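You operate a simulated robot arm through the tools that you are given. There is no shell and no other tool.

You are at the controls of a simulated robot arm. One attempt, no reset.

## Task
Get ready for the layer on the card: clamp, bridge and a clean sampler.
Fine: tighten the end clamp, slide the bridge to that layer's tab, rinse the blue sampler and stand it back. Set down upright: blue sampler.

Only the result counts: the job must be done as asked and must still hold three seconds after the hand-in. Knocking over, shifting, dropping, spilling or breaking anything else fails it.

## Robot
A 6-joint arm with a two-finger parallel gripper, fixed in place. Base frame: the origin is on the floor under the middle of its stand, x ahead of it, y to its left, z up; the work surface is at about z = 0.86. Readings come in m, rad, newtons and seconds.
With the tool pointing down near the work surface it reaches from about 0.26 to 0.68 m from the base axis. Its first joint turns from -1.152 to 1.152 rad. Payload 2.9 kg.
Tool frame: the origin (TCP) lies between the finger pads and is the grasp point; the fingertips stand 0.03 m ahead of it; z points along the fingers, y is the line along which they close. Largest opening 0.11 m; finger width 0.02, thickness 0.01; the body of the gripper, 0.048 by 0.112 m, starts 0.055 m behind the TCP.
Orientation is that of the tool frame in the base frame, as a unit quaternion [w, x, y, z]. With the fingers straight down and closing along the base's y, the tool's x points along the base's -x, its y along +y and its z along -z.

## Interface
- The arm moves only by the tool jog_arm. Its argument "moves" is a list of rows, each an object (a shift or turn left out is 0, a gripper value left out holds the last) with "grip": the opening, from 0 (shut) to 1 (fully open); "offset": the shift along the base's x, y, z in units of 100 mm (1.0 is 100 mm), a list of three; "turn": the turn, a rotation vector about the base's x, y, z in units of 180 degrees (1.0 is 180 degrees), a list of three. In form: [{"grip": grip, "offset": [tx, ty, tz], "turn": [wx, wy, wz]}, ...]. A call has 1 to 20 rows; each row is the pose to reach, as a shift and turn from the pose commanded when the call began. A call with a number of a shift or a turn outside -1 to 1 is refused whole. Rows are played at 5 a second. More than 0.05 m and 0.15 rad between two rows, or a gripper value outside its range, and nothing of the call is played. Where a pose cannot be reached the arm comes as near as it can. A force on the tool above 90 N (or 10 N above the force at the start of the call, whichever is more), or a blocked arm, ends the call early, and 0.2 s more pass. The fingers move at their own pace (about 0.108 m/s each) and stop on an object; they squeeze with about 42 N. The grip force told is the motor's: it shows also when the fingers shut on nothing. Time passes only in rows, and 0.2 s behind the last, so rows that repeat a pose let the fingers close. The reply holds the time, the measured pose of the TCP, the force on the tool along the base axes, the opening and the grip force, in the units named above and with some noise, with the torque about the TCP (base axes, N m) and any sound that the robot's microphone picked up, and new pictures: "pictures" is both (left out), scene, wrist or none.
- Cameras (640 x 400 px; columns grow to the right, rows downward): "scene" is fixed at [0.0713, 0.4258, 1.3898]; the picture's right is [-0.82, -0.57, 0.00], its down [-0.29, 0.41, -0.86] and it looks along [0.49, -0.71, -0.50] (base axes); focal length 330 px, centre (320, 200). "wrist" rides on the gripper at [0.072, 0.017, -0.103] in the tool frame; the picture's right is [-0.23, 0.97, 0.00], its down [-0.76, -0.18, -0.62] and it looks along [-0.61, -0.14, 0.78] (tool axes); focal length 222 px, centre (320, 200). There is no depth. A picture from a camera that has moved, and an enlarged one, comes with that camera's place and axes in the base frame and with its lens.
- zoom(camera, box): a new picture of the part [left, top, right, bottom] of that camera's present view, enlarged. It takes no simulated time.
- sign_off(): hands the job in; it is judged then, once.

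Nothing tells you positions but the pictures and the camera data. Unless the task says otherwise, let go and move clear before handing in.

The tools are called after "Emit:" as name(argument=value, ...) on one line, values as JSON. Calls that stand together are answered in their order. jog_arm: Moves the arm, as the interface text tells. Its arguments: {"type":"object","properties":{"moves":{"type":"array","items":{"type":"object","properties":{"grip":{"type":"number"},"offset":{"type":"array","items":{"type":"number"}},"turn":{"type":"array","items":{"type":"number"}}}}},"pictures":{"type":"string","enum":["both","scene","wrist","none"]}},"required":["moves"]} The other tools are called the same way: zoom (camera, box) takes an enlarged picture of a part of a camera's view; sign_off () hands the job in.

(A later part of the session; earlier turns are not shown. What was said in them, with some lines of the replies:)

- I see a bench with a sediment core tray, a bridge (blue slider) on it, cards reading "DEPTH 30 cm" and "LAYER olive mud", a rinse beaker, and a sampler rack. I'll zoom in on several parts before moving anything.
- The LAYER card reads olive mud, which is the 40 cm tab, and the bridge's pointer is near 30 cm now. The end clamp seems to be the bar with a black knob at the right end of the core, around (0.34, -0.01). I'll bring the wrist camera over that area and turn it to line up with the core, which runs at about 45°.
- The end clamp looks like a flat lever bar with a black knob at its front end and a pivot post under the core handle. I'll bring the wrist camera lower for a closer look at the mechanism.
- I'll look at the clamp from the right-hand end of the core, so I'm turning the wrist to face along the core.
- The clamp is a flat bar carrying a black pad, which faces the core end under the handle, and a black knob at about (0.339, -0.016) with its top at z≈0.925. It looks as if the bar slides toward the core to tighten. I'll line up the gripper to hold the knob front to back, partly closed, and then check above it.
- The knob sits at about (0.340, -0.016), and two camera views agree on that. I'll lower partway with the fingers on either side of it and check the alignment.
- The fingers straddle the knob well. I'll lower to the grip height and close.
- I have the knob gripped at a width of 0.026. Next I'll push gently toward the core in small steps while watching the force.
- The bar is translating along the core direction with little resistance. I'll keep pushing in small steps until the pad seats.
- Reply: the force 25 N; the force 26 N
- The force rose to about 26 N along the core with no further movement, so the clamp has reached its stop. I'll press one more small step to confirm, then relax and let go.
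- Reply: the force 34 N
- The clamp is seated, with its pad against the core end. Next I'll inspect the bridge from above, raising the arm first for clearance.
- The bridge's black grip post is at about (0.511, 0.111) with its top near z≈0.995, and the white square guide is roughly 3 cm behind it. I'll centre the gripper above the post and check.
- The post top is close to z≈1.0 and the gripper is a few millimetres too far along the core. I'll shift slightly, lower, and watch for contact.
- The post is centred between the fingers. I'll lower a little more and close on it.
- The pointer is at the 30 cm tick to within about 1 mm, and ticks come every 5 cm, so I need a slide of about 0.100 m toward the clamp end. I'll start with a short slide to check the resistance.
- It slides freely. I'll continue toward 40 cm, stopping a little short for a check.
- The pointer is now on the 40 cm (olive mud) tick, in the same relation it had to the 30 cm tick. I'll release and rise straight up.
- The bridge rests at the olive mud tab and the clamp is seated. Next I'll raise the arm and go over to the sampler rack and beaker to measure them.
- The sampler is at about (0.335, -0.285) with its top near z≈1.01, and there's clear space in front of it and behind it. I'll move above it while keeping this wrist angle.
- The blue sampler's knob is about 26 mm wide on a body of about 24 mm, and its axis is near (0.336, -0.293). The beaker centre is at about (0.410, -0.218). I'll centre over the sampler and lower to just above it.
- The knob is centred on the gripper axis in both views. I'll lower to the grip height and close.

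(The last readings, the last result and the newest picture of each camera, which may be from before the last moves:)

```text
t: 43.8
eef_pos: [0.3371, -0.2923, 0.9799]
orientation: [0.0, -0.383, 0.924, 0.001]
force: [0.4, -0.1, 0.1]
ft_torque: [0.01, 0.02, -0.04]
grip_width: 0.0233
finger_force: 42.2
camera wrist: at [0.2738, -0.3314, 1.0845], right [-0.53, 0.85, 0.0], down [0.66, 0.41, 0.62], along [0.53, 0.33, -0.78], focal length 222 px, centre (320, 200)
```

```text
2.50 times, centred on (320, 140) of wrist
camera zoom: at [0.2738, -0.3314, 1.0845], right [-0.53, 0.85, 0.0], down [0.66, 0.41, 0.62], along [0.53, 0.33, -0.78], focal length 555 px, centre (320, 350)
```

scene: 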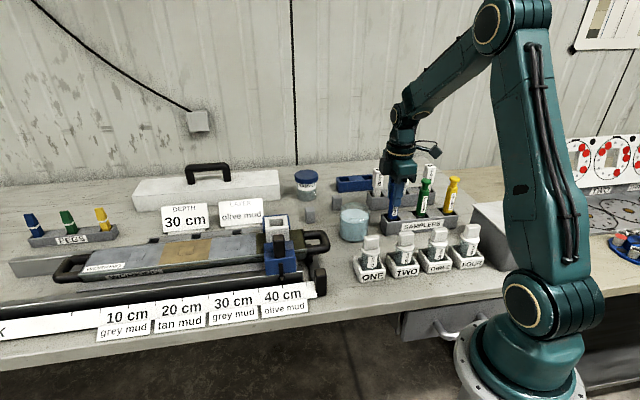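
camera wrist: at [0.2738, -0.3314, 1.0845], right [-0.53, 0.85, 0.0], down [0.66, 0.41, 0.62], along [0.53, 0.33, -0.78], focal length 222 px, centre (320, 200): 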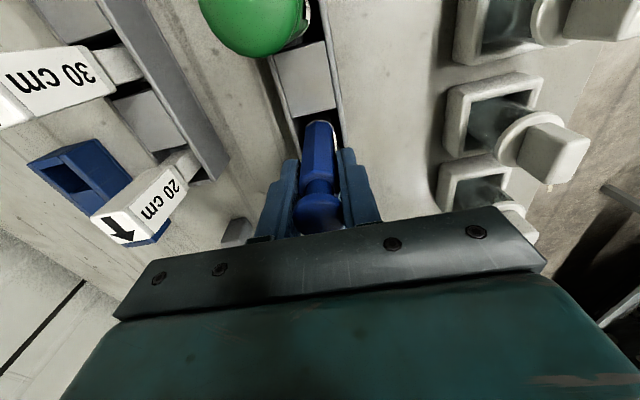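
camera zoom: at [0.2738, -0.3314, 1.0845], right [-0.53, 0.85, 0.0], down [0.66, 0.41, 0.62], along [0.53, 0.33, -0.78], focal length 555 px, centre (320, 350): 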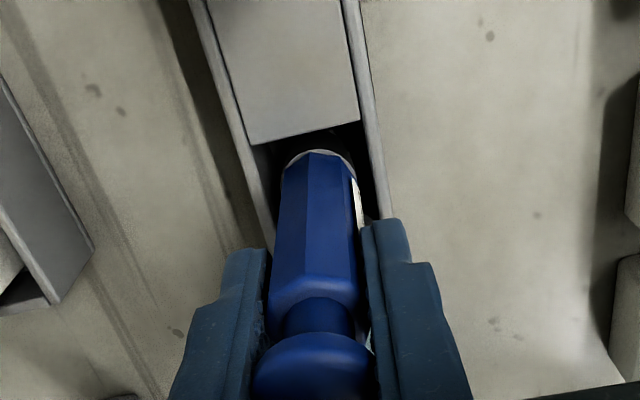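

The gripper is holding the sampler body firmly at a width of 0.0233. I'll lift it straight up out of its slot.

Emit:
jog_arm(moves=[{"grip": 0, "offset": [0, 0, 0.05]}, {"offset": [0, 0, 0.15]}, {"offset": [0, 0, 0.3]}, {"offset": [0, 0, 0.45]}, {"offset": [0, 0, 0.6]}, {"offset": [0, 0, 0.75]}, {"offset": [0, 0, 0.9]}, {"offset": [0, 0, 1.0]}, {"offset": [0, 0, 1.0]}], pictures="none")

Emit:
jog_arm(moves=[{"grip": 0, "offset": [0, 0, 0.15]}, {"offset": [0, 0, 0.3]}, {"offset": [0, 0, 0.4]}, {"offset": [0, 0, 0.4]}], pictures="both")

Emit:
zoom(camera="scene", box=[340, 110, 468, 240])

Emit:
zoom(camera="wrist", box=[200, 40, 440, 220])

```text
t: 45.8
eef_pos: [0.3388, -0.2912, 1.0798]
orientation: [0.0, -0.382, 0.924, 0.0]
force: [-0.4, -0.4, -0.3]
ft_torque: [0.03, -0.02, -0.04]
grip_width: 0.0233
finger_force: 42.1
```

```text
t: 46.8
eef_pos: [0.3384, -0.2929, 1.1202]
orientation: [0.0, -0.382, 0.924, 0.0]
force: [0.6, -0.7, -0.9]
ft_torque: [0.01, 0.0, 0.01]
grip_width: 0.0234
finger_force: 42.0
camera wrist: at [0.275, -0.3313, 1.2253], right [-0.53, 0.85, 0.0], down [0.66, 0.41, 0.62], along [0.53, 0.33, -0.78], focal length 222 px, centre (320, 200)
```

scene: 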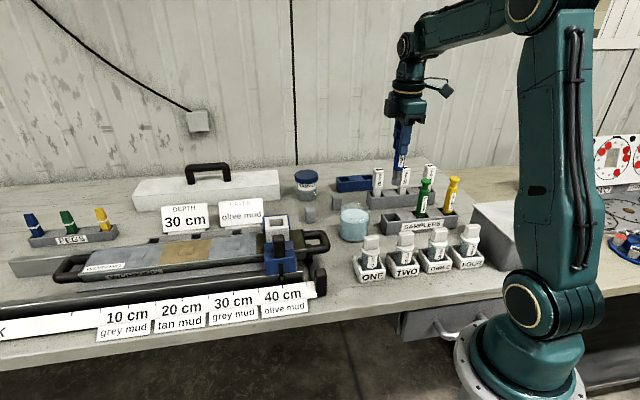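
wrist: 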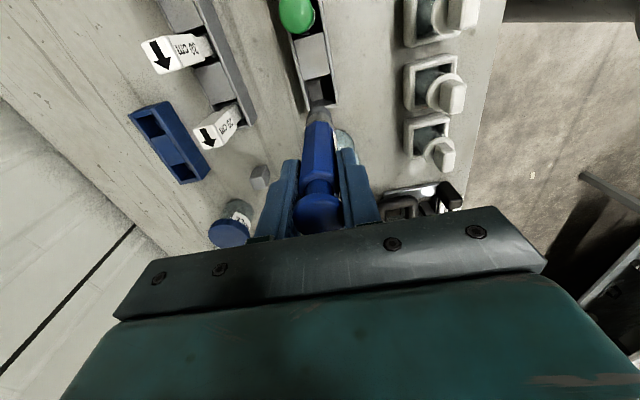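

```text
3.08 times, centred on (404, 175) of scene
camera zoom: at [0.0713, 0.4258, 1.3898], right [-0.82, -0.57, 0.0], down [-0.29, 0.41, -0.86], along [0.49, -0.71, -0.5], focal length 1014 px, centre (62, 277)
```

zoom: 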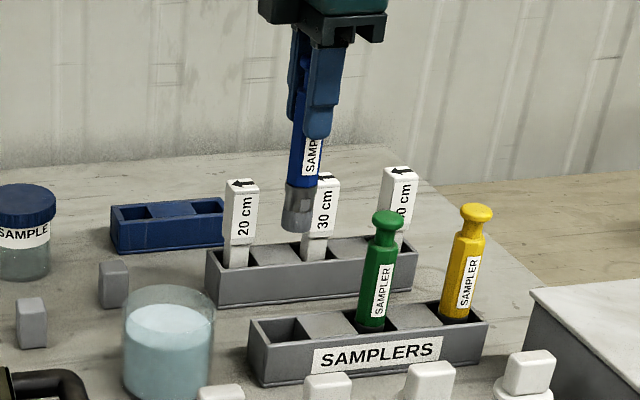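

```text
2.22 times, centred on (320, 130) of wrist
camera zoom: at [0.275, -0.3313, 1.2253], right [-0.53, 0.85, 0.0], down [0.66, 0.41, 0.62], along [0.53, 0.33, -0.78], focal length 494 px, centre (320, 356)
```

zoom: 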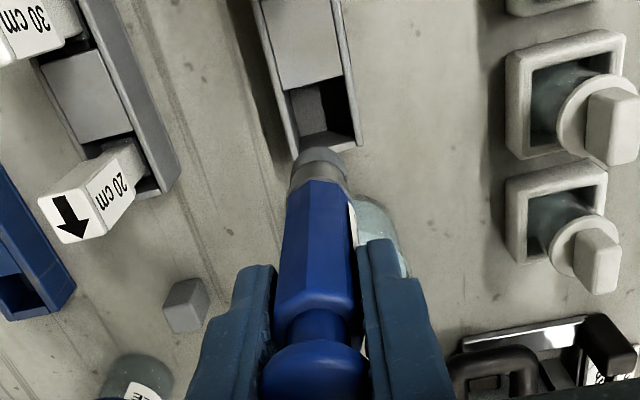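

The sampler came out cleanly and hangs vertical. Its lower end is about 0.117 m below the TCP, with a grey tip about 43 mm long. I'll carry it over the beaker at about (0.410, -0.218) and check alignment before dipping.

Emit:
jog_arm(moves=[{"grip": 0, "offset": [0.1, 0.1, 0]}, {"offset": [0.2, 0.2, 0]}, {"offset": [0.3, 0.3, 0]}, {"offset": [0.4, 0.4, 0]}, {"offset": [0.5, 0.5, 0]}, {"offset": [0.6, 0.6, 0]}, {"offset": [0.68, 0.7, 0]}, {"offset": [0.73, 0.75, 0]}, {"offset": [0.73, 0.75, 0]}, {"offset": [0.73, 0.75, 0]}], pictures="both")

Emit:
zoom(camera="scene", box=[310, 130, 418, 250])

Emit:
zoom(camera="wrist", box=[200, 40, 440, 220])

```text
t: 49.0
eef_pos: [0.4129, -0.2175, 1.1195]
orientation: [-0.001, -0.383, 0.924, 0.0]
force: [0.0, 0.6, -1.4]
ft_torque: [0.02, 0.01, 0.0]
grip_width: 0.0233
finger_force: 42.3
camera wrist: at [0.3485, -0.2564, 1.225], right [-0.53, 0.85, 0.0], down [0.66, 0.41, 0.62], along [0.53, 0.33, -0.78], focal length 222 px, centre (320, 200)
```

scene: 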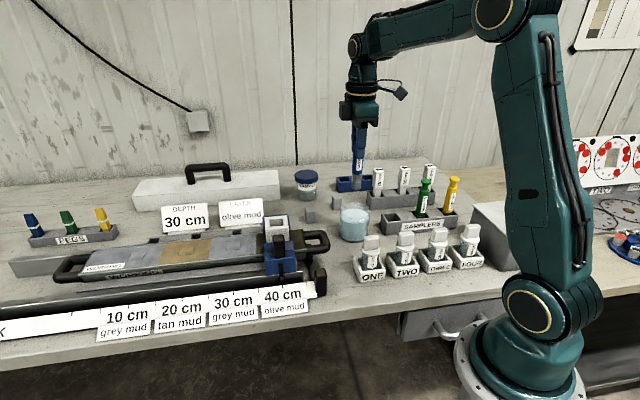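
wrist: 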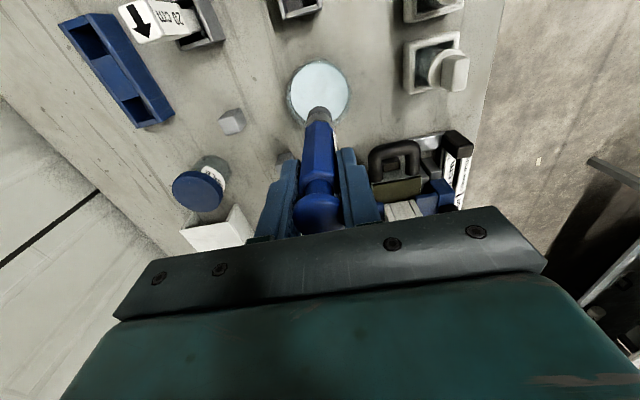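

```text
3.33 times, centred on (364, 190) of scene
camera zoom: at [0.0713, 0.4258, 1.3898], right [-0.82, -0.57, 0.0], down [-0.29, 0.41, -0.86], along [0.49, -0.71, -0.5], focal length 1098 px, centre (173, 233)
```

zoom: 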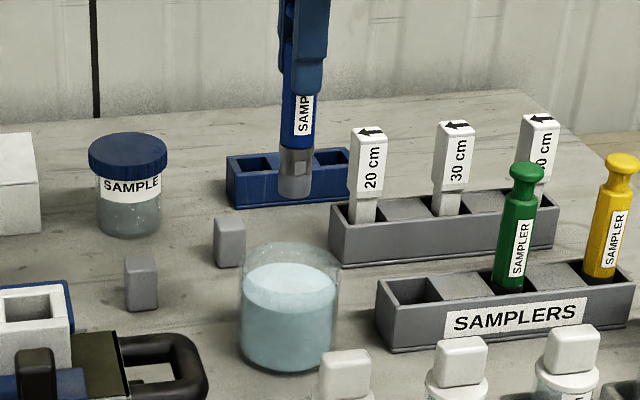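

```text
2.22 times, centred on (320, 130) of wrist
camera zoom: at [0.3485, -0.2564, 1.225], right [-0.53, 0.85, 0.0], down [0.66, 0.41, 0.62], along [0.53, 0.33, -0.78], focal length 494 px, centre (320, 356)
```

zoom: 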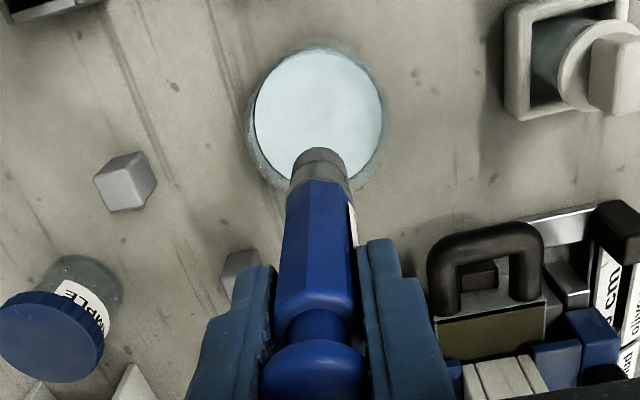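

The beaker centre refines to about (0.408, -0.221). I'll apply a small correction and start lowering the tip into the water.

Emit:
jog_arm(moves=[{"grip": 0, "offset": [-0.033, -0.04, 0]}, {"offset": [-0.033, -0.04, -0.1]}, {"offset": [-0.033, -0.04, -0.2]}, {"offset": [-0.033, -0.04, -0.3]}, {"offset": [-0.033, -0.04, -0.4]}, {"offset": [-0.033, -0.04, -0.5]}, {"offset": [-0.033, -0.04, -0.5]}], pictures="both")

Emit:
zoom(camera="scene", box=[310, 150, 418, 250])

Emit:
zoom(camera="wrist", box=[200, 40, 440, 220])

```text
t: 50.6
eef_pos: [0.4066, -0.2212, 1.0703]
orientation: [0.0, -0.382, 0.924, 0.001]
force: [-0.8, 0.1, -0.7]
ft_torque: [0.0, 0.02, -0.01]
grip_width: 0.0233
finger_force: 41.8
camera wrist: at [0.3452, -0.2596, 1.1751], right [-0.53, 0.85, 0.0], down [0.66, 0.41, 0.62], along [0.53, 0.33, -0.78], focal length 222 px, centre (320, 200)
```

scene: 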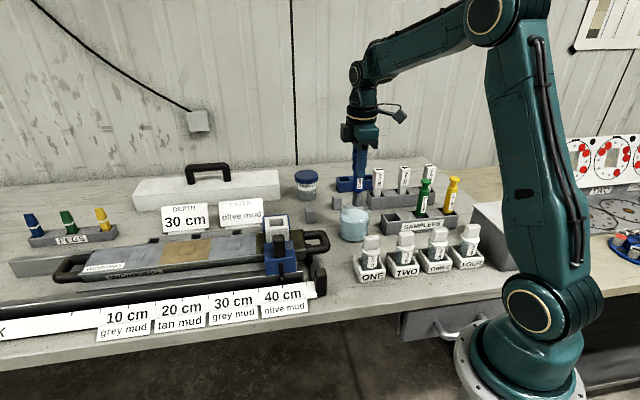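
wrist: 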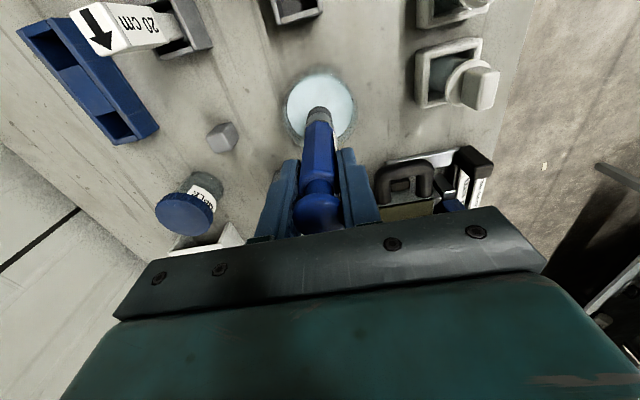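

```text
4.00 times, centred on (364, 200) of scene
camera zoom: at [0.0713, 0.4258, 1.3898], right [-0.82, -0.57, 0.0], down [-0.29, 0.41, -0.86], along [0.49, -0.71, -0.5], focal length 1318 px, centre (144, 200)
```

zoom: 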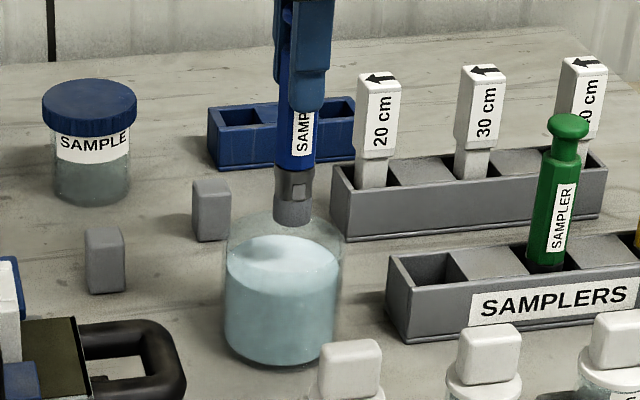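

```text
2.22 times, centred on (320, 130) of wrist
camera zoom: at [0.3452, -0.2596, 1.1751], right [-0.53, 0.85, 0.0], down [0.66, 0.41, 0.62], along [0.53, 0.33, -0.78], focal length 494 px, centre (320, 356)
```

zoom: 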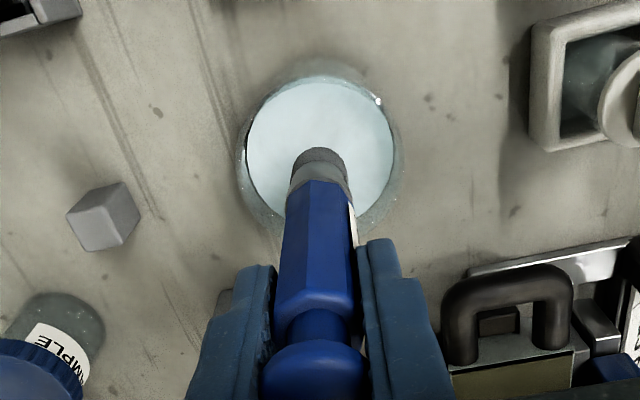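

The alignment over the water is good, with about 2 cm of clearance all around. I'll lower the tip into the water and hold.

Emit:
jog_arm(moves=[{"grip": 0, "offset": [0.01, 0.005, -0.1]}, {"offset": [0.01, 0.005, -0.2]}, {"offset": [0.01, 0.005, -0.3]}, {"offset": [0.01, 0.005, -0.4]}, {"offset": [0.01, 0.005, -0.5]}, {"offset": [0.01, 0.005, -0.6]}, {"offset": [0.01, 0.005, -0.68]}, {"offset": [0.01, 0.005, -0.72]}, {"offset": [0.01, 0.005, -0.72]}, {"offset": [0.01, 0.005, -0.72]}], pictures="both")

Emit:
zoom(camera="scene", box=[310, 150, 418, 250])

Emit:
zoom(camera="wrist", box=[200, 40, 440, 220])

```text
t: 52.8
eef_pos: [0.4082, -0.2205, 0.9986]
orientation: [0.0, -0.383, 0.924, 0.0]
force: [0.7, -0.1, -0.4]
ft_torque: [0.0, 0.0, -0.02]
grip_width: 0.0233
finger_force: 41.3
camera wrist: at [0.3453, -0.2601, 1.1035], right [-0.53, 0.85, 0.0], down [0.66, 0.41, 0.62], along [0.53, 0.33, -0.78], focal length 222 px, centre (320, 200)
```

scene: 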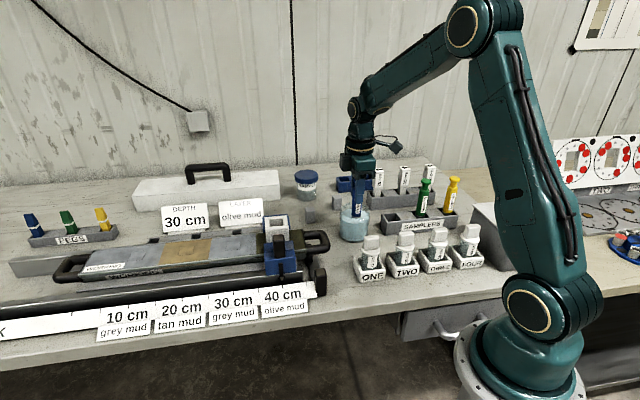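
wrist: 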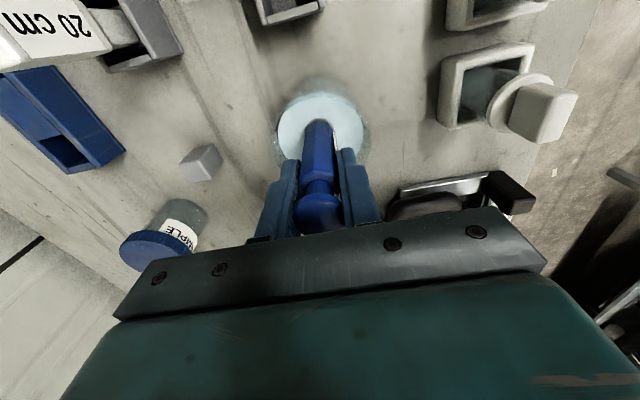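

```text
4.00 times, centred on (364, 200) of scene
camera zoom: at [0.0713, 0.4258, 1.3898], right [-0.82, -0.57, 0.0], down [-0.29, 0.41, -0.86], along [0.49, -0.71, -0.5], focal length 1318 px, centre (144, 200)
```

zoom: 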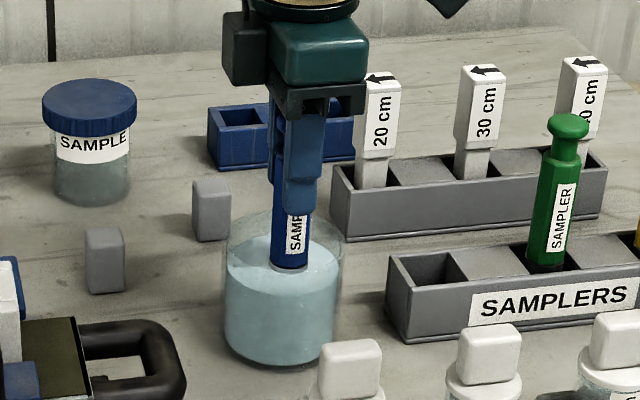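

```text
2.22 times, centred on (320, 130) of wrist
camera zoom: at [0.3453, -0.2601, 1.1035], right [-0.53, 0.85, 0.0], down [0.66, 0.41, 0.62], along [0.53, 0.33, -0.78], focal length 494 px, centre (320, 356)
```

zoom: 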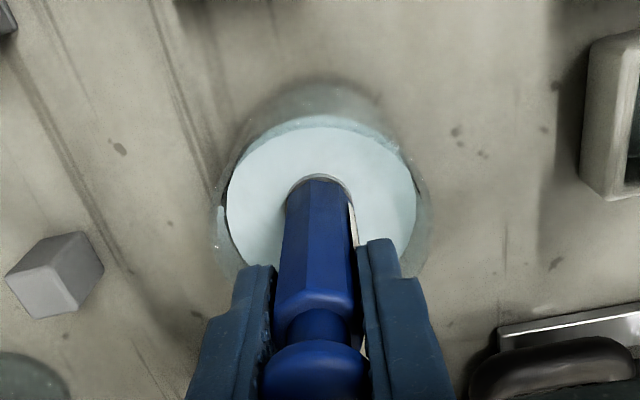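

The metal tip is almost fully submerged. I'll go a few millimetres deeper so the whole tip is under, then swirl gently for a few seconds well clear of the walls.

Emit:
jog_arm(moves=[{"grip": 0, "offset": [0, 0, -0.04]}, {"offset": [0, 0, -0.07]}, {"offset": [0.03, 0, -0.07]}, {"offset": [0.05, 0.03, -0.07]}, {"offset": [0.03, 0.05, -0.07]}, {"offset": [0, 0.06, -0.07]}, {"offset": [-0.03, 0.05, -0.07]}, {"offset": [-0.05, 0.02, -0.07]}, {"offset": [-0.05, -0.02, -0.07]}, {"offset": [-0.03, -0.05, -0.07]}, {"offset": [0, -0.06, -0.07]}, {"offset": [0.03, -0.05, -0.07]}, {"offset": [0.05, -0.02, -0.07]}, {"offset": [0.03, 0, -0.07]}, {"offset": [0, 0, -0.07]}, {"offset": [0, 0, -0.07]}, {"offset": [0, 0, -0.07]}, {"offset": [0, 0, -0.07]}, {"offset": [0, 0, -0.07]}, {"offset": [0, 0, -0.07]}], pictures="scene")

Emit:
zoom(camera="scene", box=[310, 150, 418, 250])

```text
t: 57.0
eef_pos: [0.4075, -0.2221, 0.9912]
orientation: [0.001, -0.384, 0.923, 0.0]
force: [0.2, 0.5, -1.4]
ft_torque: [0.01, 0.03, -0.01]
grip_width: 0.0234
finger_force: 41.5
```

scene: 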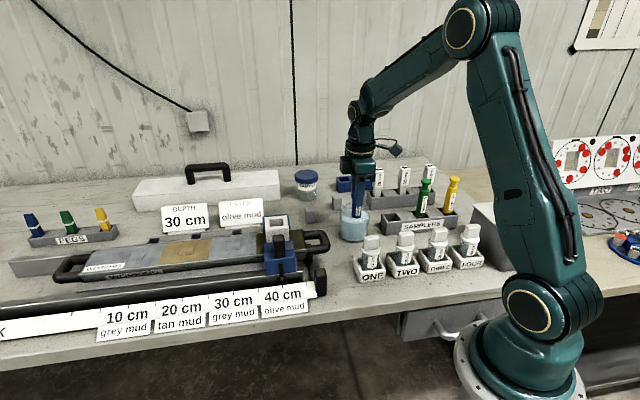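

```text
4.00 times, centred on (364, 200) of scene
camera zoom: at [0.0713, 0.4258, 1.3898], right [-0.82, -0.57, 0.0], down [-0.29, 0.41, -0.86], along [0.49, -0.71, -0.5], focal length 1318 px, centre (144, 200)
```

zoom: 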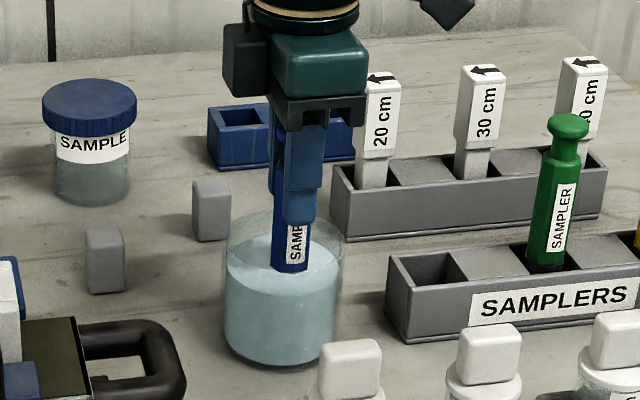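

The whole tip has been under water and swirled for about four seconds. I'll lift it slowly and inspect it.

Emit:
jog_arm(moves=[{"grip": 0, "offset": [0, 0, 0]}, {"offset": [0, 0, 0]}, {"offset": [0, 0, 0]}, {"offset": [0, 0, 0.1]}, {"offset": [0, 0, 0.2]}, {"offset": [0, 0, 0.3]}, {"offset": [0, 0, 0.4]}, {"offset": [0, 0, 0.5]}, {"offset": [0, 0, 0.6]}, {"offset": [0, 0, 0.7]}, {"offset": [0, 0, 0.8]}, {"offset": [0, 0, 0.9]}, {"offset": [0, 0, 1.0]}, {"offset": [0, 0, 1.0]}, {"offset": [0, 0, 1.0]}], pictures="none")

Emit:
jog_arm(moves=[{"grip": 0, "offset": [0, 0, 0.1]}, {"offset": [0, 0, 0.2]}, {"offset": [0, 0, 0.29]}, {"offset": [0, 0, 0.29]}, {"offset": [0, 0, 0.29]}, {"offset": [0, 0, 0.29]}], pictures="both")

Emit:
zoom(camera="scene", box=[310, 130, 418, 250])

Emit:
zoom(camera="wrist", box=[200, 40, 440, 220])

Emit:
zoom(camera="scene", box=[335, 150, 383, 210])

```text
t: 60.2
eef_pos: [0.4094, -0.222, 1.0918]
orientation: [0.0, -0.383, 0.924, 0.0]
force: [0.0, -0.5, -1.3]
ft_torque: [-0.01, 0.02, -0.05]
grip_width: 0.0234
finger_force: 41.9
```

```text
t: 61.6
eef_pos: [0.4091, -0.2216, 1.1216]
orientation: [0.0, -0.383, 0.924, 0.0]
force: [-0.2, -0.8, -1.7]
ft_torque: [0.0, 0.02, 0.0]
grip_width: 0.0234
finger_force: 41.9
camera wrist: at [0.3463, -0.2604, 1.2249], right [-0.53, 0.85, 0.0], down [0.66, 0.41, 0.62], along [0.53, 0.33, -0.78], focal length 222 px, centre (320, 200)
```

scene: 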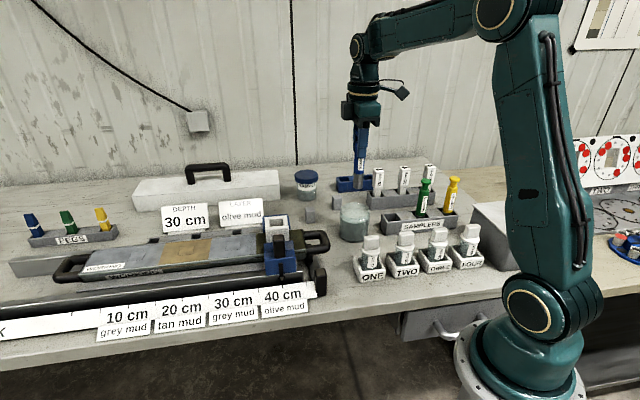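
wrist: 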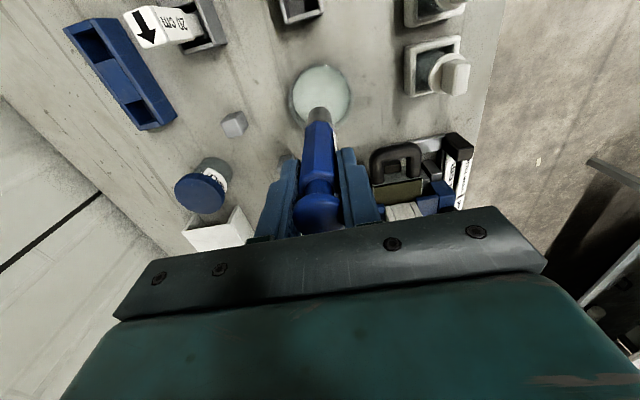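

```text
3.33 times, centred on (364, 190) of scene
camera zoom: at [0.0713, 0.4258, 1.3898], right [-0.82, -0.57, 0.0], down [-0.29, 0.41, -0.86], along [0.49, -0.71, -0.5], focal length 1098 px, centre (173, 233)
```

zoom: 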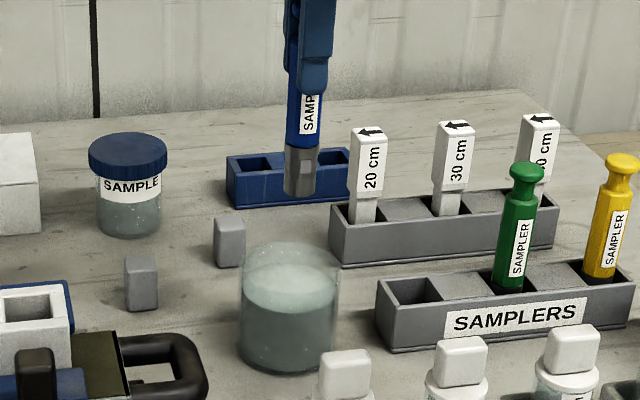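

```text
2.22 times, centred on (320, 130) of wrist
camera zoom: at [0.3463, -0.2604, 1.2249], right [-0.53, 0.85, 0.0], down [0.66, 0.41, 0.62], along [0.53, 0.33, -0.78], focal length 494 px, centre (320, 356)
```

zoom: 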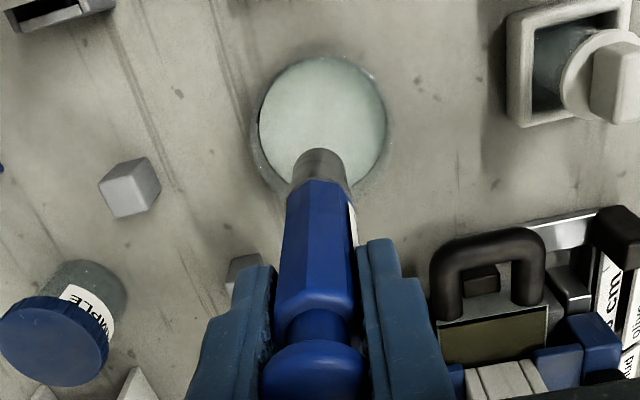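

```text
6.67 times, centred on (359, 180) of scene
camera zoom: at [0.0713, 0.4258, 1.3898], right [-0.82, -0.57, 0.0], down [-0.29, 0.41, -0.86], along [0.49, -0.71, -0.5], focal length 2197 px, centre (60, 333)
```

zoom: 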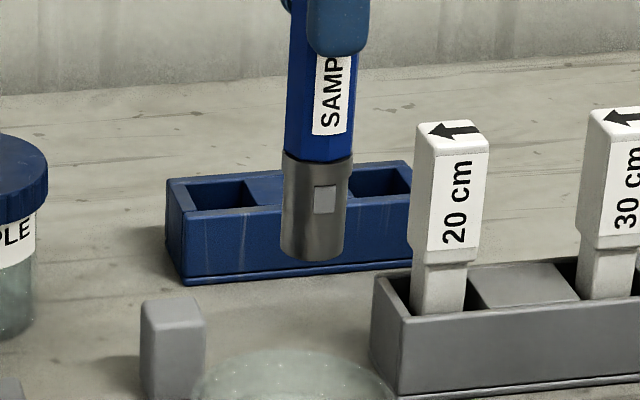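

The water has turned cloudy and the tip looks clean, so the rinse worked. I'll carry the sampler back above its slot, retracing the exact commanded offsets.

Emit:
jog_arm(moves=[{"grip": 0, "offset": [0, 0, 0]}, {"offset": [-0.1, -0.1, 0]}, {"offset": [-0.2, -0.2, 0]}, {"offset": [-0.3, -0.3, 0]}, {"offset": [-0.4, -0.4, 0]}, {"offset": [-0.5, -0.5, 0]}, {"offset": [-0.6, -0.6, 0]}, {"offset": [-0.66, -0.67, 0]}, {"offset": [-0.707, -0.715, 0]}, {"offset": [-0.707, -0.715, 0]}, {"offset": [-0.707, -0.715, 0]}], pictures="both")

Emit:
zoom(camera="scene", box=[340, 110, 468, 240])

Emit:
zoom(camera="wrist", box=[200, 40, 440, 220])

```text
t: 64.0
eef_pos: [0.3377, -0.294, 1.1187]
orientation: [0.0, -0.383, 0.924, 0.0]
force: [-0.3, -0.4, -1.0]
ft_torque: [-0.02, 0.0, 0.01]
grip_width: 0.0236
finger_force: 42.0
camera wrist: at [0.2749, -0.3319, 1.2247], right [-0.53, 0.85, 0.0], down [0.66, 0.41, 0.62], along [0.53, 0.33, -0.78], focal length 222 px, centre (320, 200)
```

scene: 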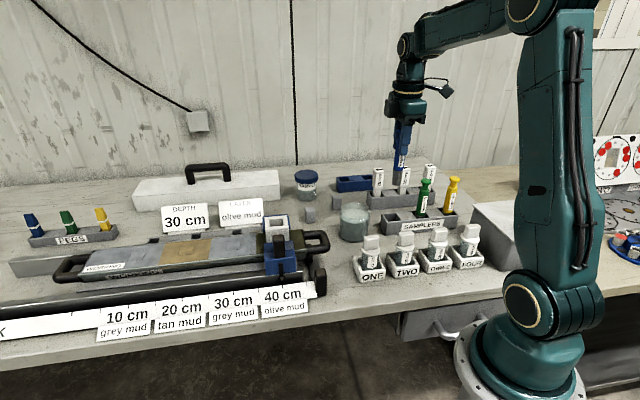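
wrist: 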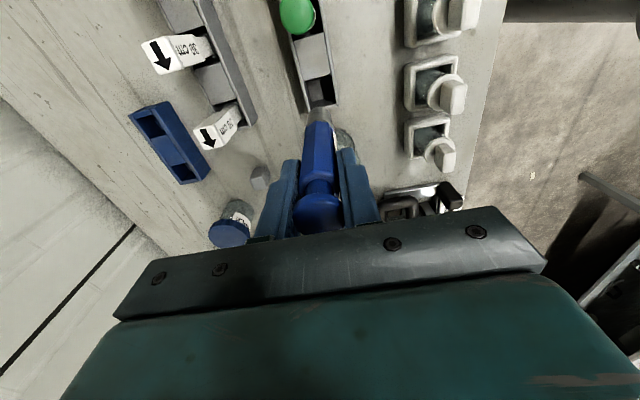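

```text
3.08 times, centred on (404, 175) of scene
camera zoom: at [0.0713, 0.4258, 1.3898], right [-0.82, -0.57, 0.0], down [-0.29, 0.41, -0.86], along [0.49, -0.71, -0.5], focal length 1014 px, centre (62, 277)
```

zoom: 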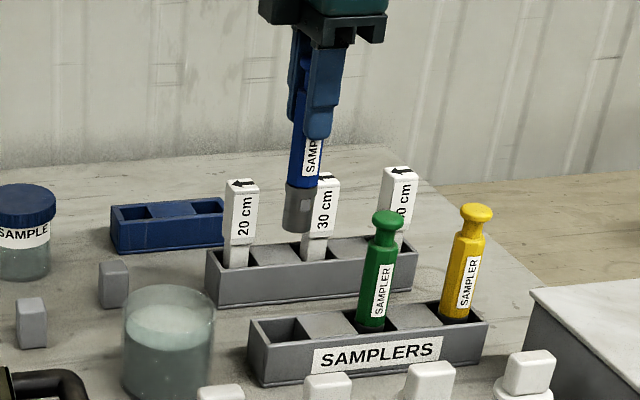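

```text
2.22 times, centred on (320, 130) of wrist
camera zoom: at [0.2749, -0.3319, 1.2247], right [-0.53, 0.85, 0.0], down [0.66, 0.41, 0.62], along [0.53, 0.33, -0.78], focal length 494 px, centre (320, 356)
```

zoom: 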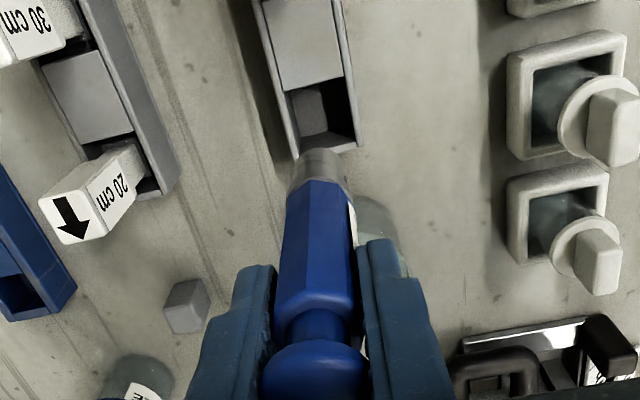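

The view matches the one taken just after lifting, so the sampler is right above its slot. I'll lower it in two slow stages and watch the force.

Emit:
jog_arm(moves=[{"grip": 0, "offset": [0, 0, -0.15]}, {"offset": [0, 0, -0.3]}, {"offset": [0, 0, -0.45]}, {"offset": [0, 0, -0.6]}, {"offset": [0, 0, -0.75]}, {"offset": [0, 0, -0.88]}, {"offset": [0, 0, -0.95]}, {"offset": [0, 0, -1.0]}, {"offset": [0, 0, -1.0]}], pictures="wrist")

Emit:
zoom(camera="scene", box=[356, 150, 444, 238])

Emit:
zoom(camera="wrist", box=[200, 40, 440, 220])

```text
t: 66.0
eef_pos: [0.3384, -0.2927, 1.0202]
orientation: [0.001, -0.383, 0.924, -0.001]
force: [0.3, -1.2, -1.6]
ft_torque: [0.01, -0.02, -0.01]
grip_width: 0.0231
finger_force: 42.5
camera wrist: at [0.2749, -0.3319, 1.1249], right [-0.53, 0.85, 0.0], down [0.66, 0.41, 0.62], along [0.53, 0.33, -0.78], focal length 222 px, centre (320, 200)
```

wrist: 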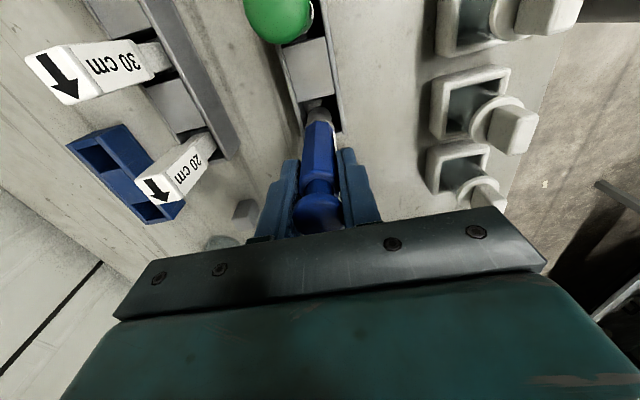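

```text
4.55 times, centred on (400, 194) of scene
camera zoom: at [0.0713, 0.4258, 1.3898], right [-0.82, -0.57, 0.0], down [-0.29, 0.41, -0.86], along [0.49, -0.71, -0.5], focal length 1498 px, centre (-44, 227)
```

zoom: 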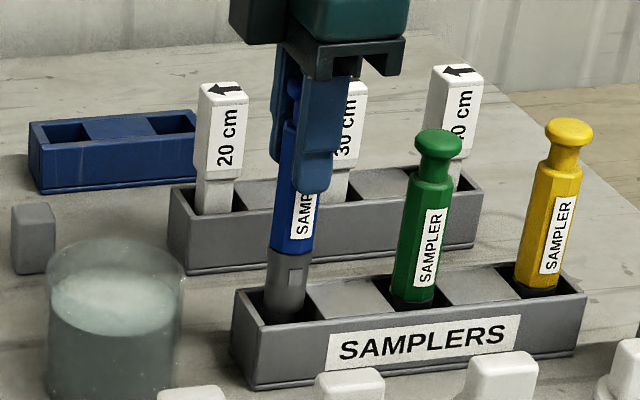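

```text
2.22 times, centred on (320, 130) of wrist
camera zoom: at [0.2749, -0.3319, 1.1249], right [-0.53, 0.85, 0.0], down [0.66, 0.41, 0.62], along [0.53, 0.33, -0.78], focal length 494 px, centre (320, 356)
```

zoom: 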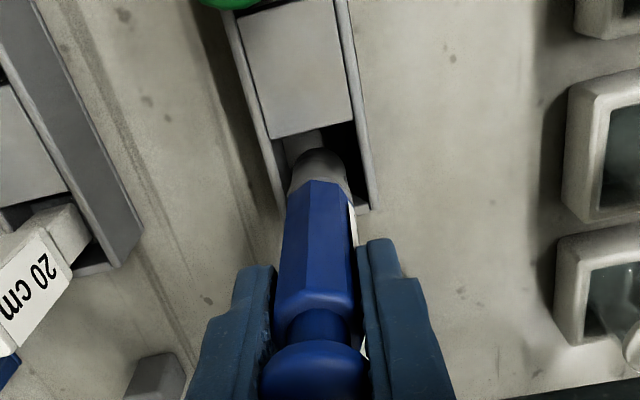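

Emit:
jog_arm(moves=[{"grip": 0, "offset": [0, 0, -0.08]}, {"offset": [0, 0, -0.16]}, {"offset": [0, 0, -0.24]}, {"offset": [0, 0, -0.31]}, {"offset": [0, 0, -0.36]}, {"offset": [0, 0, -0.39]}, {"offset": [0, 0, -0.39]}], pictures="none")

Emit:
zoom(camera="scene", box=[356, 150, 444, 238])

Emit:
zoom(camera="wrist", box=[200, 40, 440, 220])

```text
t: 67.6
eef_pos: [0.3375, -0.2922, 0.9819]
orientation: [0.0, -0.382, 0.924, 0.001]
force: [0.6, -0.3, -0.3]
ft_torque: [0.0, 0.02, -0.01]
grip_width: 0.0233
finger_force: 41.8
```

```text
4.55 times, centred on (400, 194) of scene
camera zoom: at [0.0713, 0.4258, 1.3898], right [-0.82, -0.57, 0.0], down [-0.29, 0.41, -0.86], along [0.49, -0.71, -0.5], focal length 1498 px, centre (-44, 227)
```

zoom: 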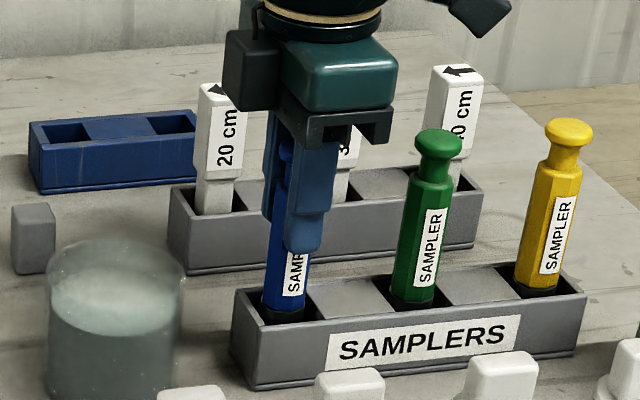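

```text
2.22 times, centred on (320, 130) of wrist
camera zoom: at [0.2751, -0.3315, 1.0865], right [-0.53, 0.85, 0.0], down [0.66, 0.41, 0.62], along [0.53, 0.33, -0.78], focal length 494 px, centre (320, 356)
```

zoom: 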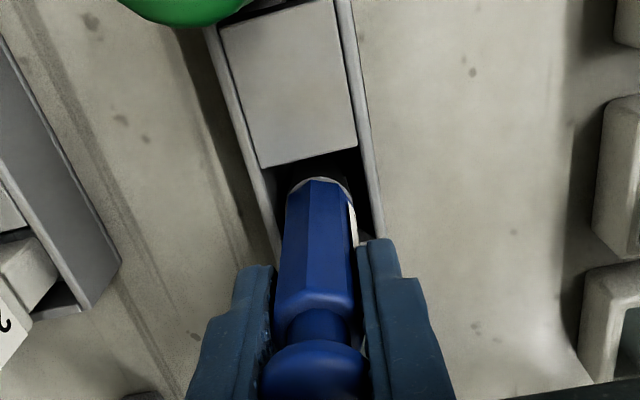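

Emit:
jog_arm(moves=[{"grip": 0, "offset": [0, 0, -0.005]}, {"offset": [0, 0, -0.012]}, {"offset": [0, 0, -0.012]}], pictures="none")

```text
t: 68.4
eef_pos: [0.3387, -0.2928, 0.9801]
orientation: [0.0, -0.383, 0.924, 0.001]
force: [-0.4, 1.1, -1.2]
ft_torque: [0.03, 0.0, 0.04]
grip_width: 0.0233
finger_force: 41.6
```

Emit:
jog_arm(moves=[{"grip": 0, "offset": [0, 0, -0.005]}, {"offset": [0, 0, -0.01]}, {"offset": [0, 0, -0.01]}], pictures="none")

```text
t: 69.2
eef_pos: [0.338, -0.2936, 0.9794]
orientation: [0.0, -0.383, 0.924, 0.0]
force: [-0.4, 1.5, 5.6]
ft_torque: [0.1, 0.12, -0.01]
grip_width: 0.0234
finger_force: 41.8
```

The base of the slot has just been felt, with about 5.6 N pushing up. I'll open gently and let the sampler stand, then rise straight up.

Emit:
jog_arm(moves=[{"grip": 0.26, "offset": [0, 0, 0]}, {"grip": 0.32, "offset": [0, 0, 0]}, {"grip": 0.4, "offset": [0, 0, 0]}, {"grip": 0.5, "offset": [0, 0, 0]}, {"grip": 0.5, "offset": [0, 0, 0.1]}, {"grip": 0.5, "offset": [0, 0, 0.25]}, {"grip": 0.5, "offset": [0, 0, 0.45]}, {"grip": 0.5, "offset": [0, 0, 0.7]}, {"grip": 0.5, "offset": [0, 0, 1.0]}, {"grip": 0.5, "offset": [0, 0, 1.0]}], pictures="both")

Emit:
zoom(camera="scene", box=[340, 140, 468, 240])

Emit:
zoom(camera="wrist", box=[200, 40, 440, 220])

```text
t: 71.4
eef_pos: [0.3372, -0.2941, 1.0806]
orientation: [0.0, -0.383, 0.924, -0.001]
force: [0.9, -0.5, -0.4]
ft_torque: [-0.01, -0.03, 0.0]
grip_width: 0.0549
finger_force: 0.0
camera wrist: at [0.2752, -0.3321, 1.1855], right [-0.53, 0.85, 0.0], down [0.66, 0.41, 0.62], along [0.53, 0.33, -0.78], focal length 222 px, centre (320, 200)
```

scene: 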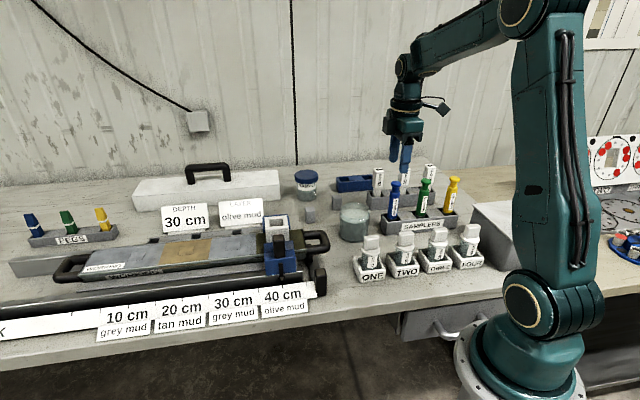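
wrist: 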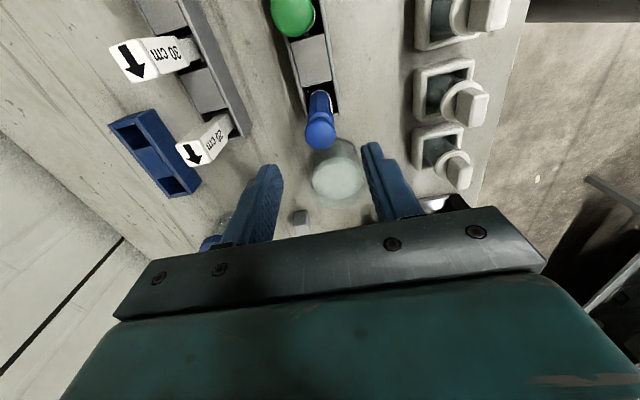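

```text
4.00 times, centred on (404, 190) of scene
camera zoom: at [0.0713, 0.4258, 1.3898], right [-0.82, -0.57, 0.0], down [-0.29, 0.41, -0.86], along [0.49, -0.71, -0.5], focal length 1318 px, centre (-16, 240)
```

zoom: 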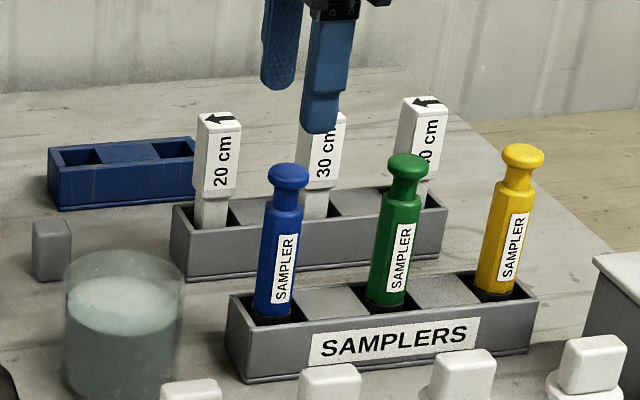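

```text
2.22 times, centred on (320, 130) of wrist
camera zoom: at [0.2752, -0.3321, 1.1855], right [-0.53, 0.85, 0.0], down [0.66, 0.41, 0.62], along [0.53, 0.33, -0.78], focal length 494 px, centre (320, 356)
```

zoom: 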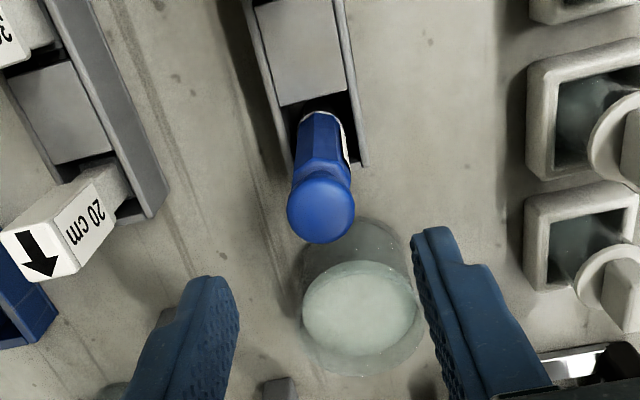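

The blue sampler stands upright in its slot just like its neighbours. I'll raise the arm clear and do a last check of the clamp, the bridge and everything around them.

Emit:
jog_arm(moves=[{"grip": 0.5, "offset": [0, 0, 0.3]}, {"offset": [0, 0, 0.6]}, {"offset": [0, 0.1, 0.9]}, {"offset": [0.1, 0.3, 1.0]}, {"offset": [0.2, 0.5, 1.0]}, {"offset": [0.2, 0.5, 1.0]}, {"offset": [0.2, 0.5, 1.0]}], pictures="both")

Emit:
zoom(camera="scene", box=[220, 200, 348, 310])

Emit:
zoom(camera="scene", box=[320, 150, 520, 275])

Emit:
zoom(camera="scene", box=[0, 160, 200, 285])

Emit:
zoom(camera="scene", box=[250, 260, 314, 300])

```text
t: 73.0
eef_pos: [0.3599, -0.2422, 1.1791]
orientation: [0.0, -0.383, 0.924, -0.001]
force: [0.2, -0.3, 0.9]
ft_torque: [0.0, 0.01, 0.0]
grip_width: 0.0549
finger_force: 0.0
camera wrist: at [0.2961, -0.2819, 1.2837], right [-0.53, 0.85, 0.0], down [0.66, 0.41, 0.62], along [0.53, 0.33, -0.78], focal length 222 px, centre (320, 200)
```

scene: 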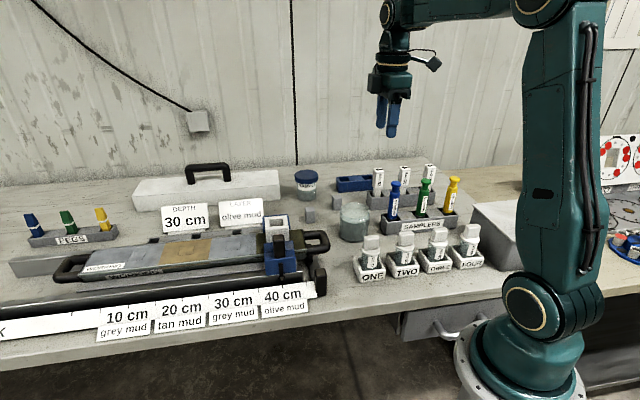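
wrist: 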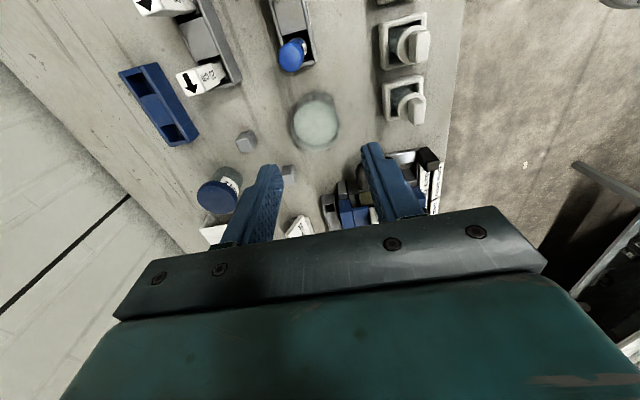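

```text
3.64 times, centred on (284, 255) of scene
camera zoom: at [0.0713, 0.4258, 1.3898], right [-0.82, -0.57, 0.0], down [-0.29, 0.41, -0.86], along [0.49, -0.71, -0.5], focal length 1198 px, centre (451, 0)
```

zoom: 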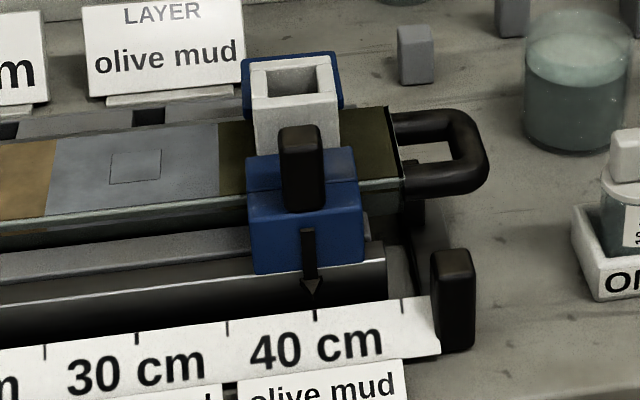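

```text
3.20 times, centred on (420, 212) of scene
camera zoom: at [0.0713, 0.4258, 1.3898], right [-0.82, -0.57, 0.0], down [-0.29, 0.41, -0.86], along [0.49, -0.71, -0.5], focal length 1054 px, centre (0, 160)
```

zoom: 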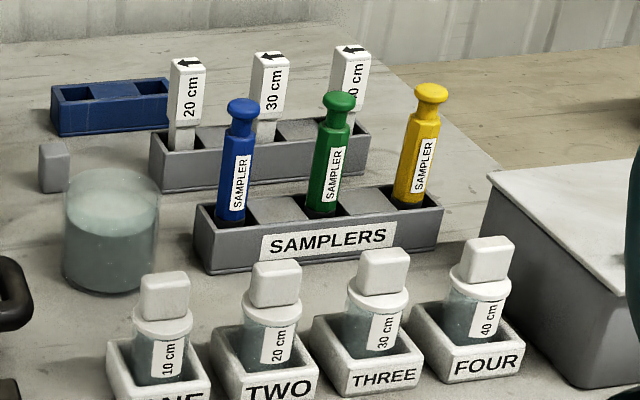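

```text
3.20 times, centred on (100, 222) of scene
camera zoom: at [0.0713, 0.4258, 1.3898], right [-0.82, -0.57, 0.0], down [-0.29, 0.41, -0.86], along [0.49, -0.71, -0.5], focal length 1054 px, centre (1024, 128)
```

zoom: 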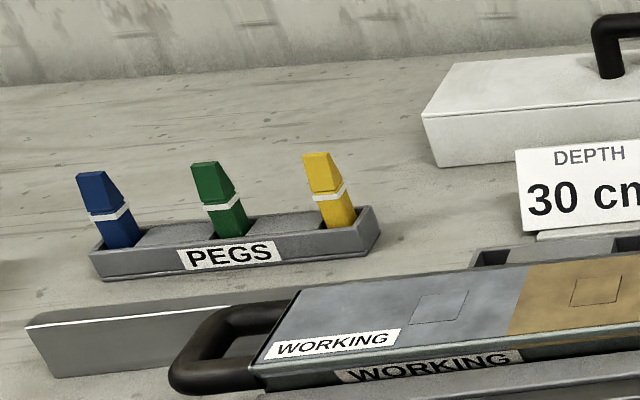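

```text
10.00 times, centred on (282, 280) of scene
camera zoom: at [0.0713, 0.4258, 1.3898], right [-0.82, -0.57, 0.0], down [-0.29, 0.41, -0.86], along [0.49, -0.71, -0.5], focal length 3295 px, centre (700, -600)
```

zoom: 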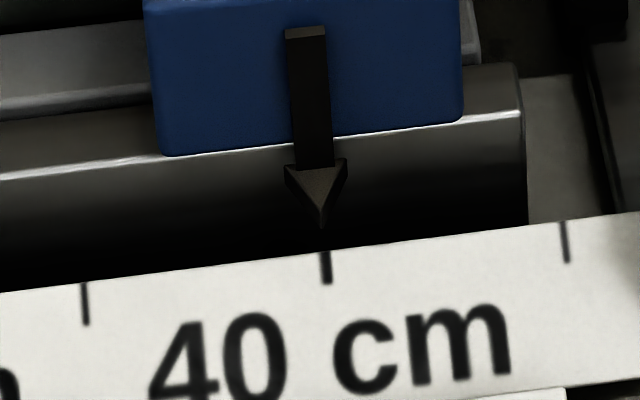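

The final check shows the clamp seated against its stop, the bridge pointer on the 40 cm olive mud tab, and the rinsed blue sampler upright in its slot. Tightening the clamp pushed the core about 4 mm along its bed; nothing else looks disturbed. The gripper is empty and clear, so I'm handing in.

Emit:
sign_off()

```text
The job is handed in.
```

The job is handed in with all three parts done. I haven't had the judging result back.

- **Clamp:** I slid the end clamp in until its pad met the core and it would go no further. Its last few millimetres of travel pushed the core about 4 mm along its bed. If that counts as shifting something else, it's the one thing that could fail the job.
- **Bridge:** The LAYER card reads olive mud, so I moved the bridge from 30 cm to the 40 cm olive mud tab. The pointer lines up with that tick to within about a millimetre.
- **Blue sampler:** I dipped it until its whole metal tip was under water and swirled it for about four seconds. The water turned cloudy and the tip came out looking clean. It is back upright in its own slot.

Nothing else looked moved or spilled in the last pictures. The gripper was empty and clear when I handed in.
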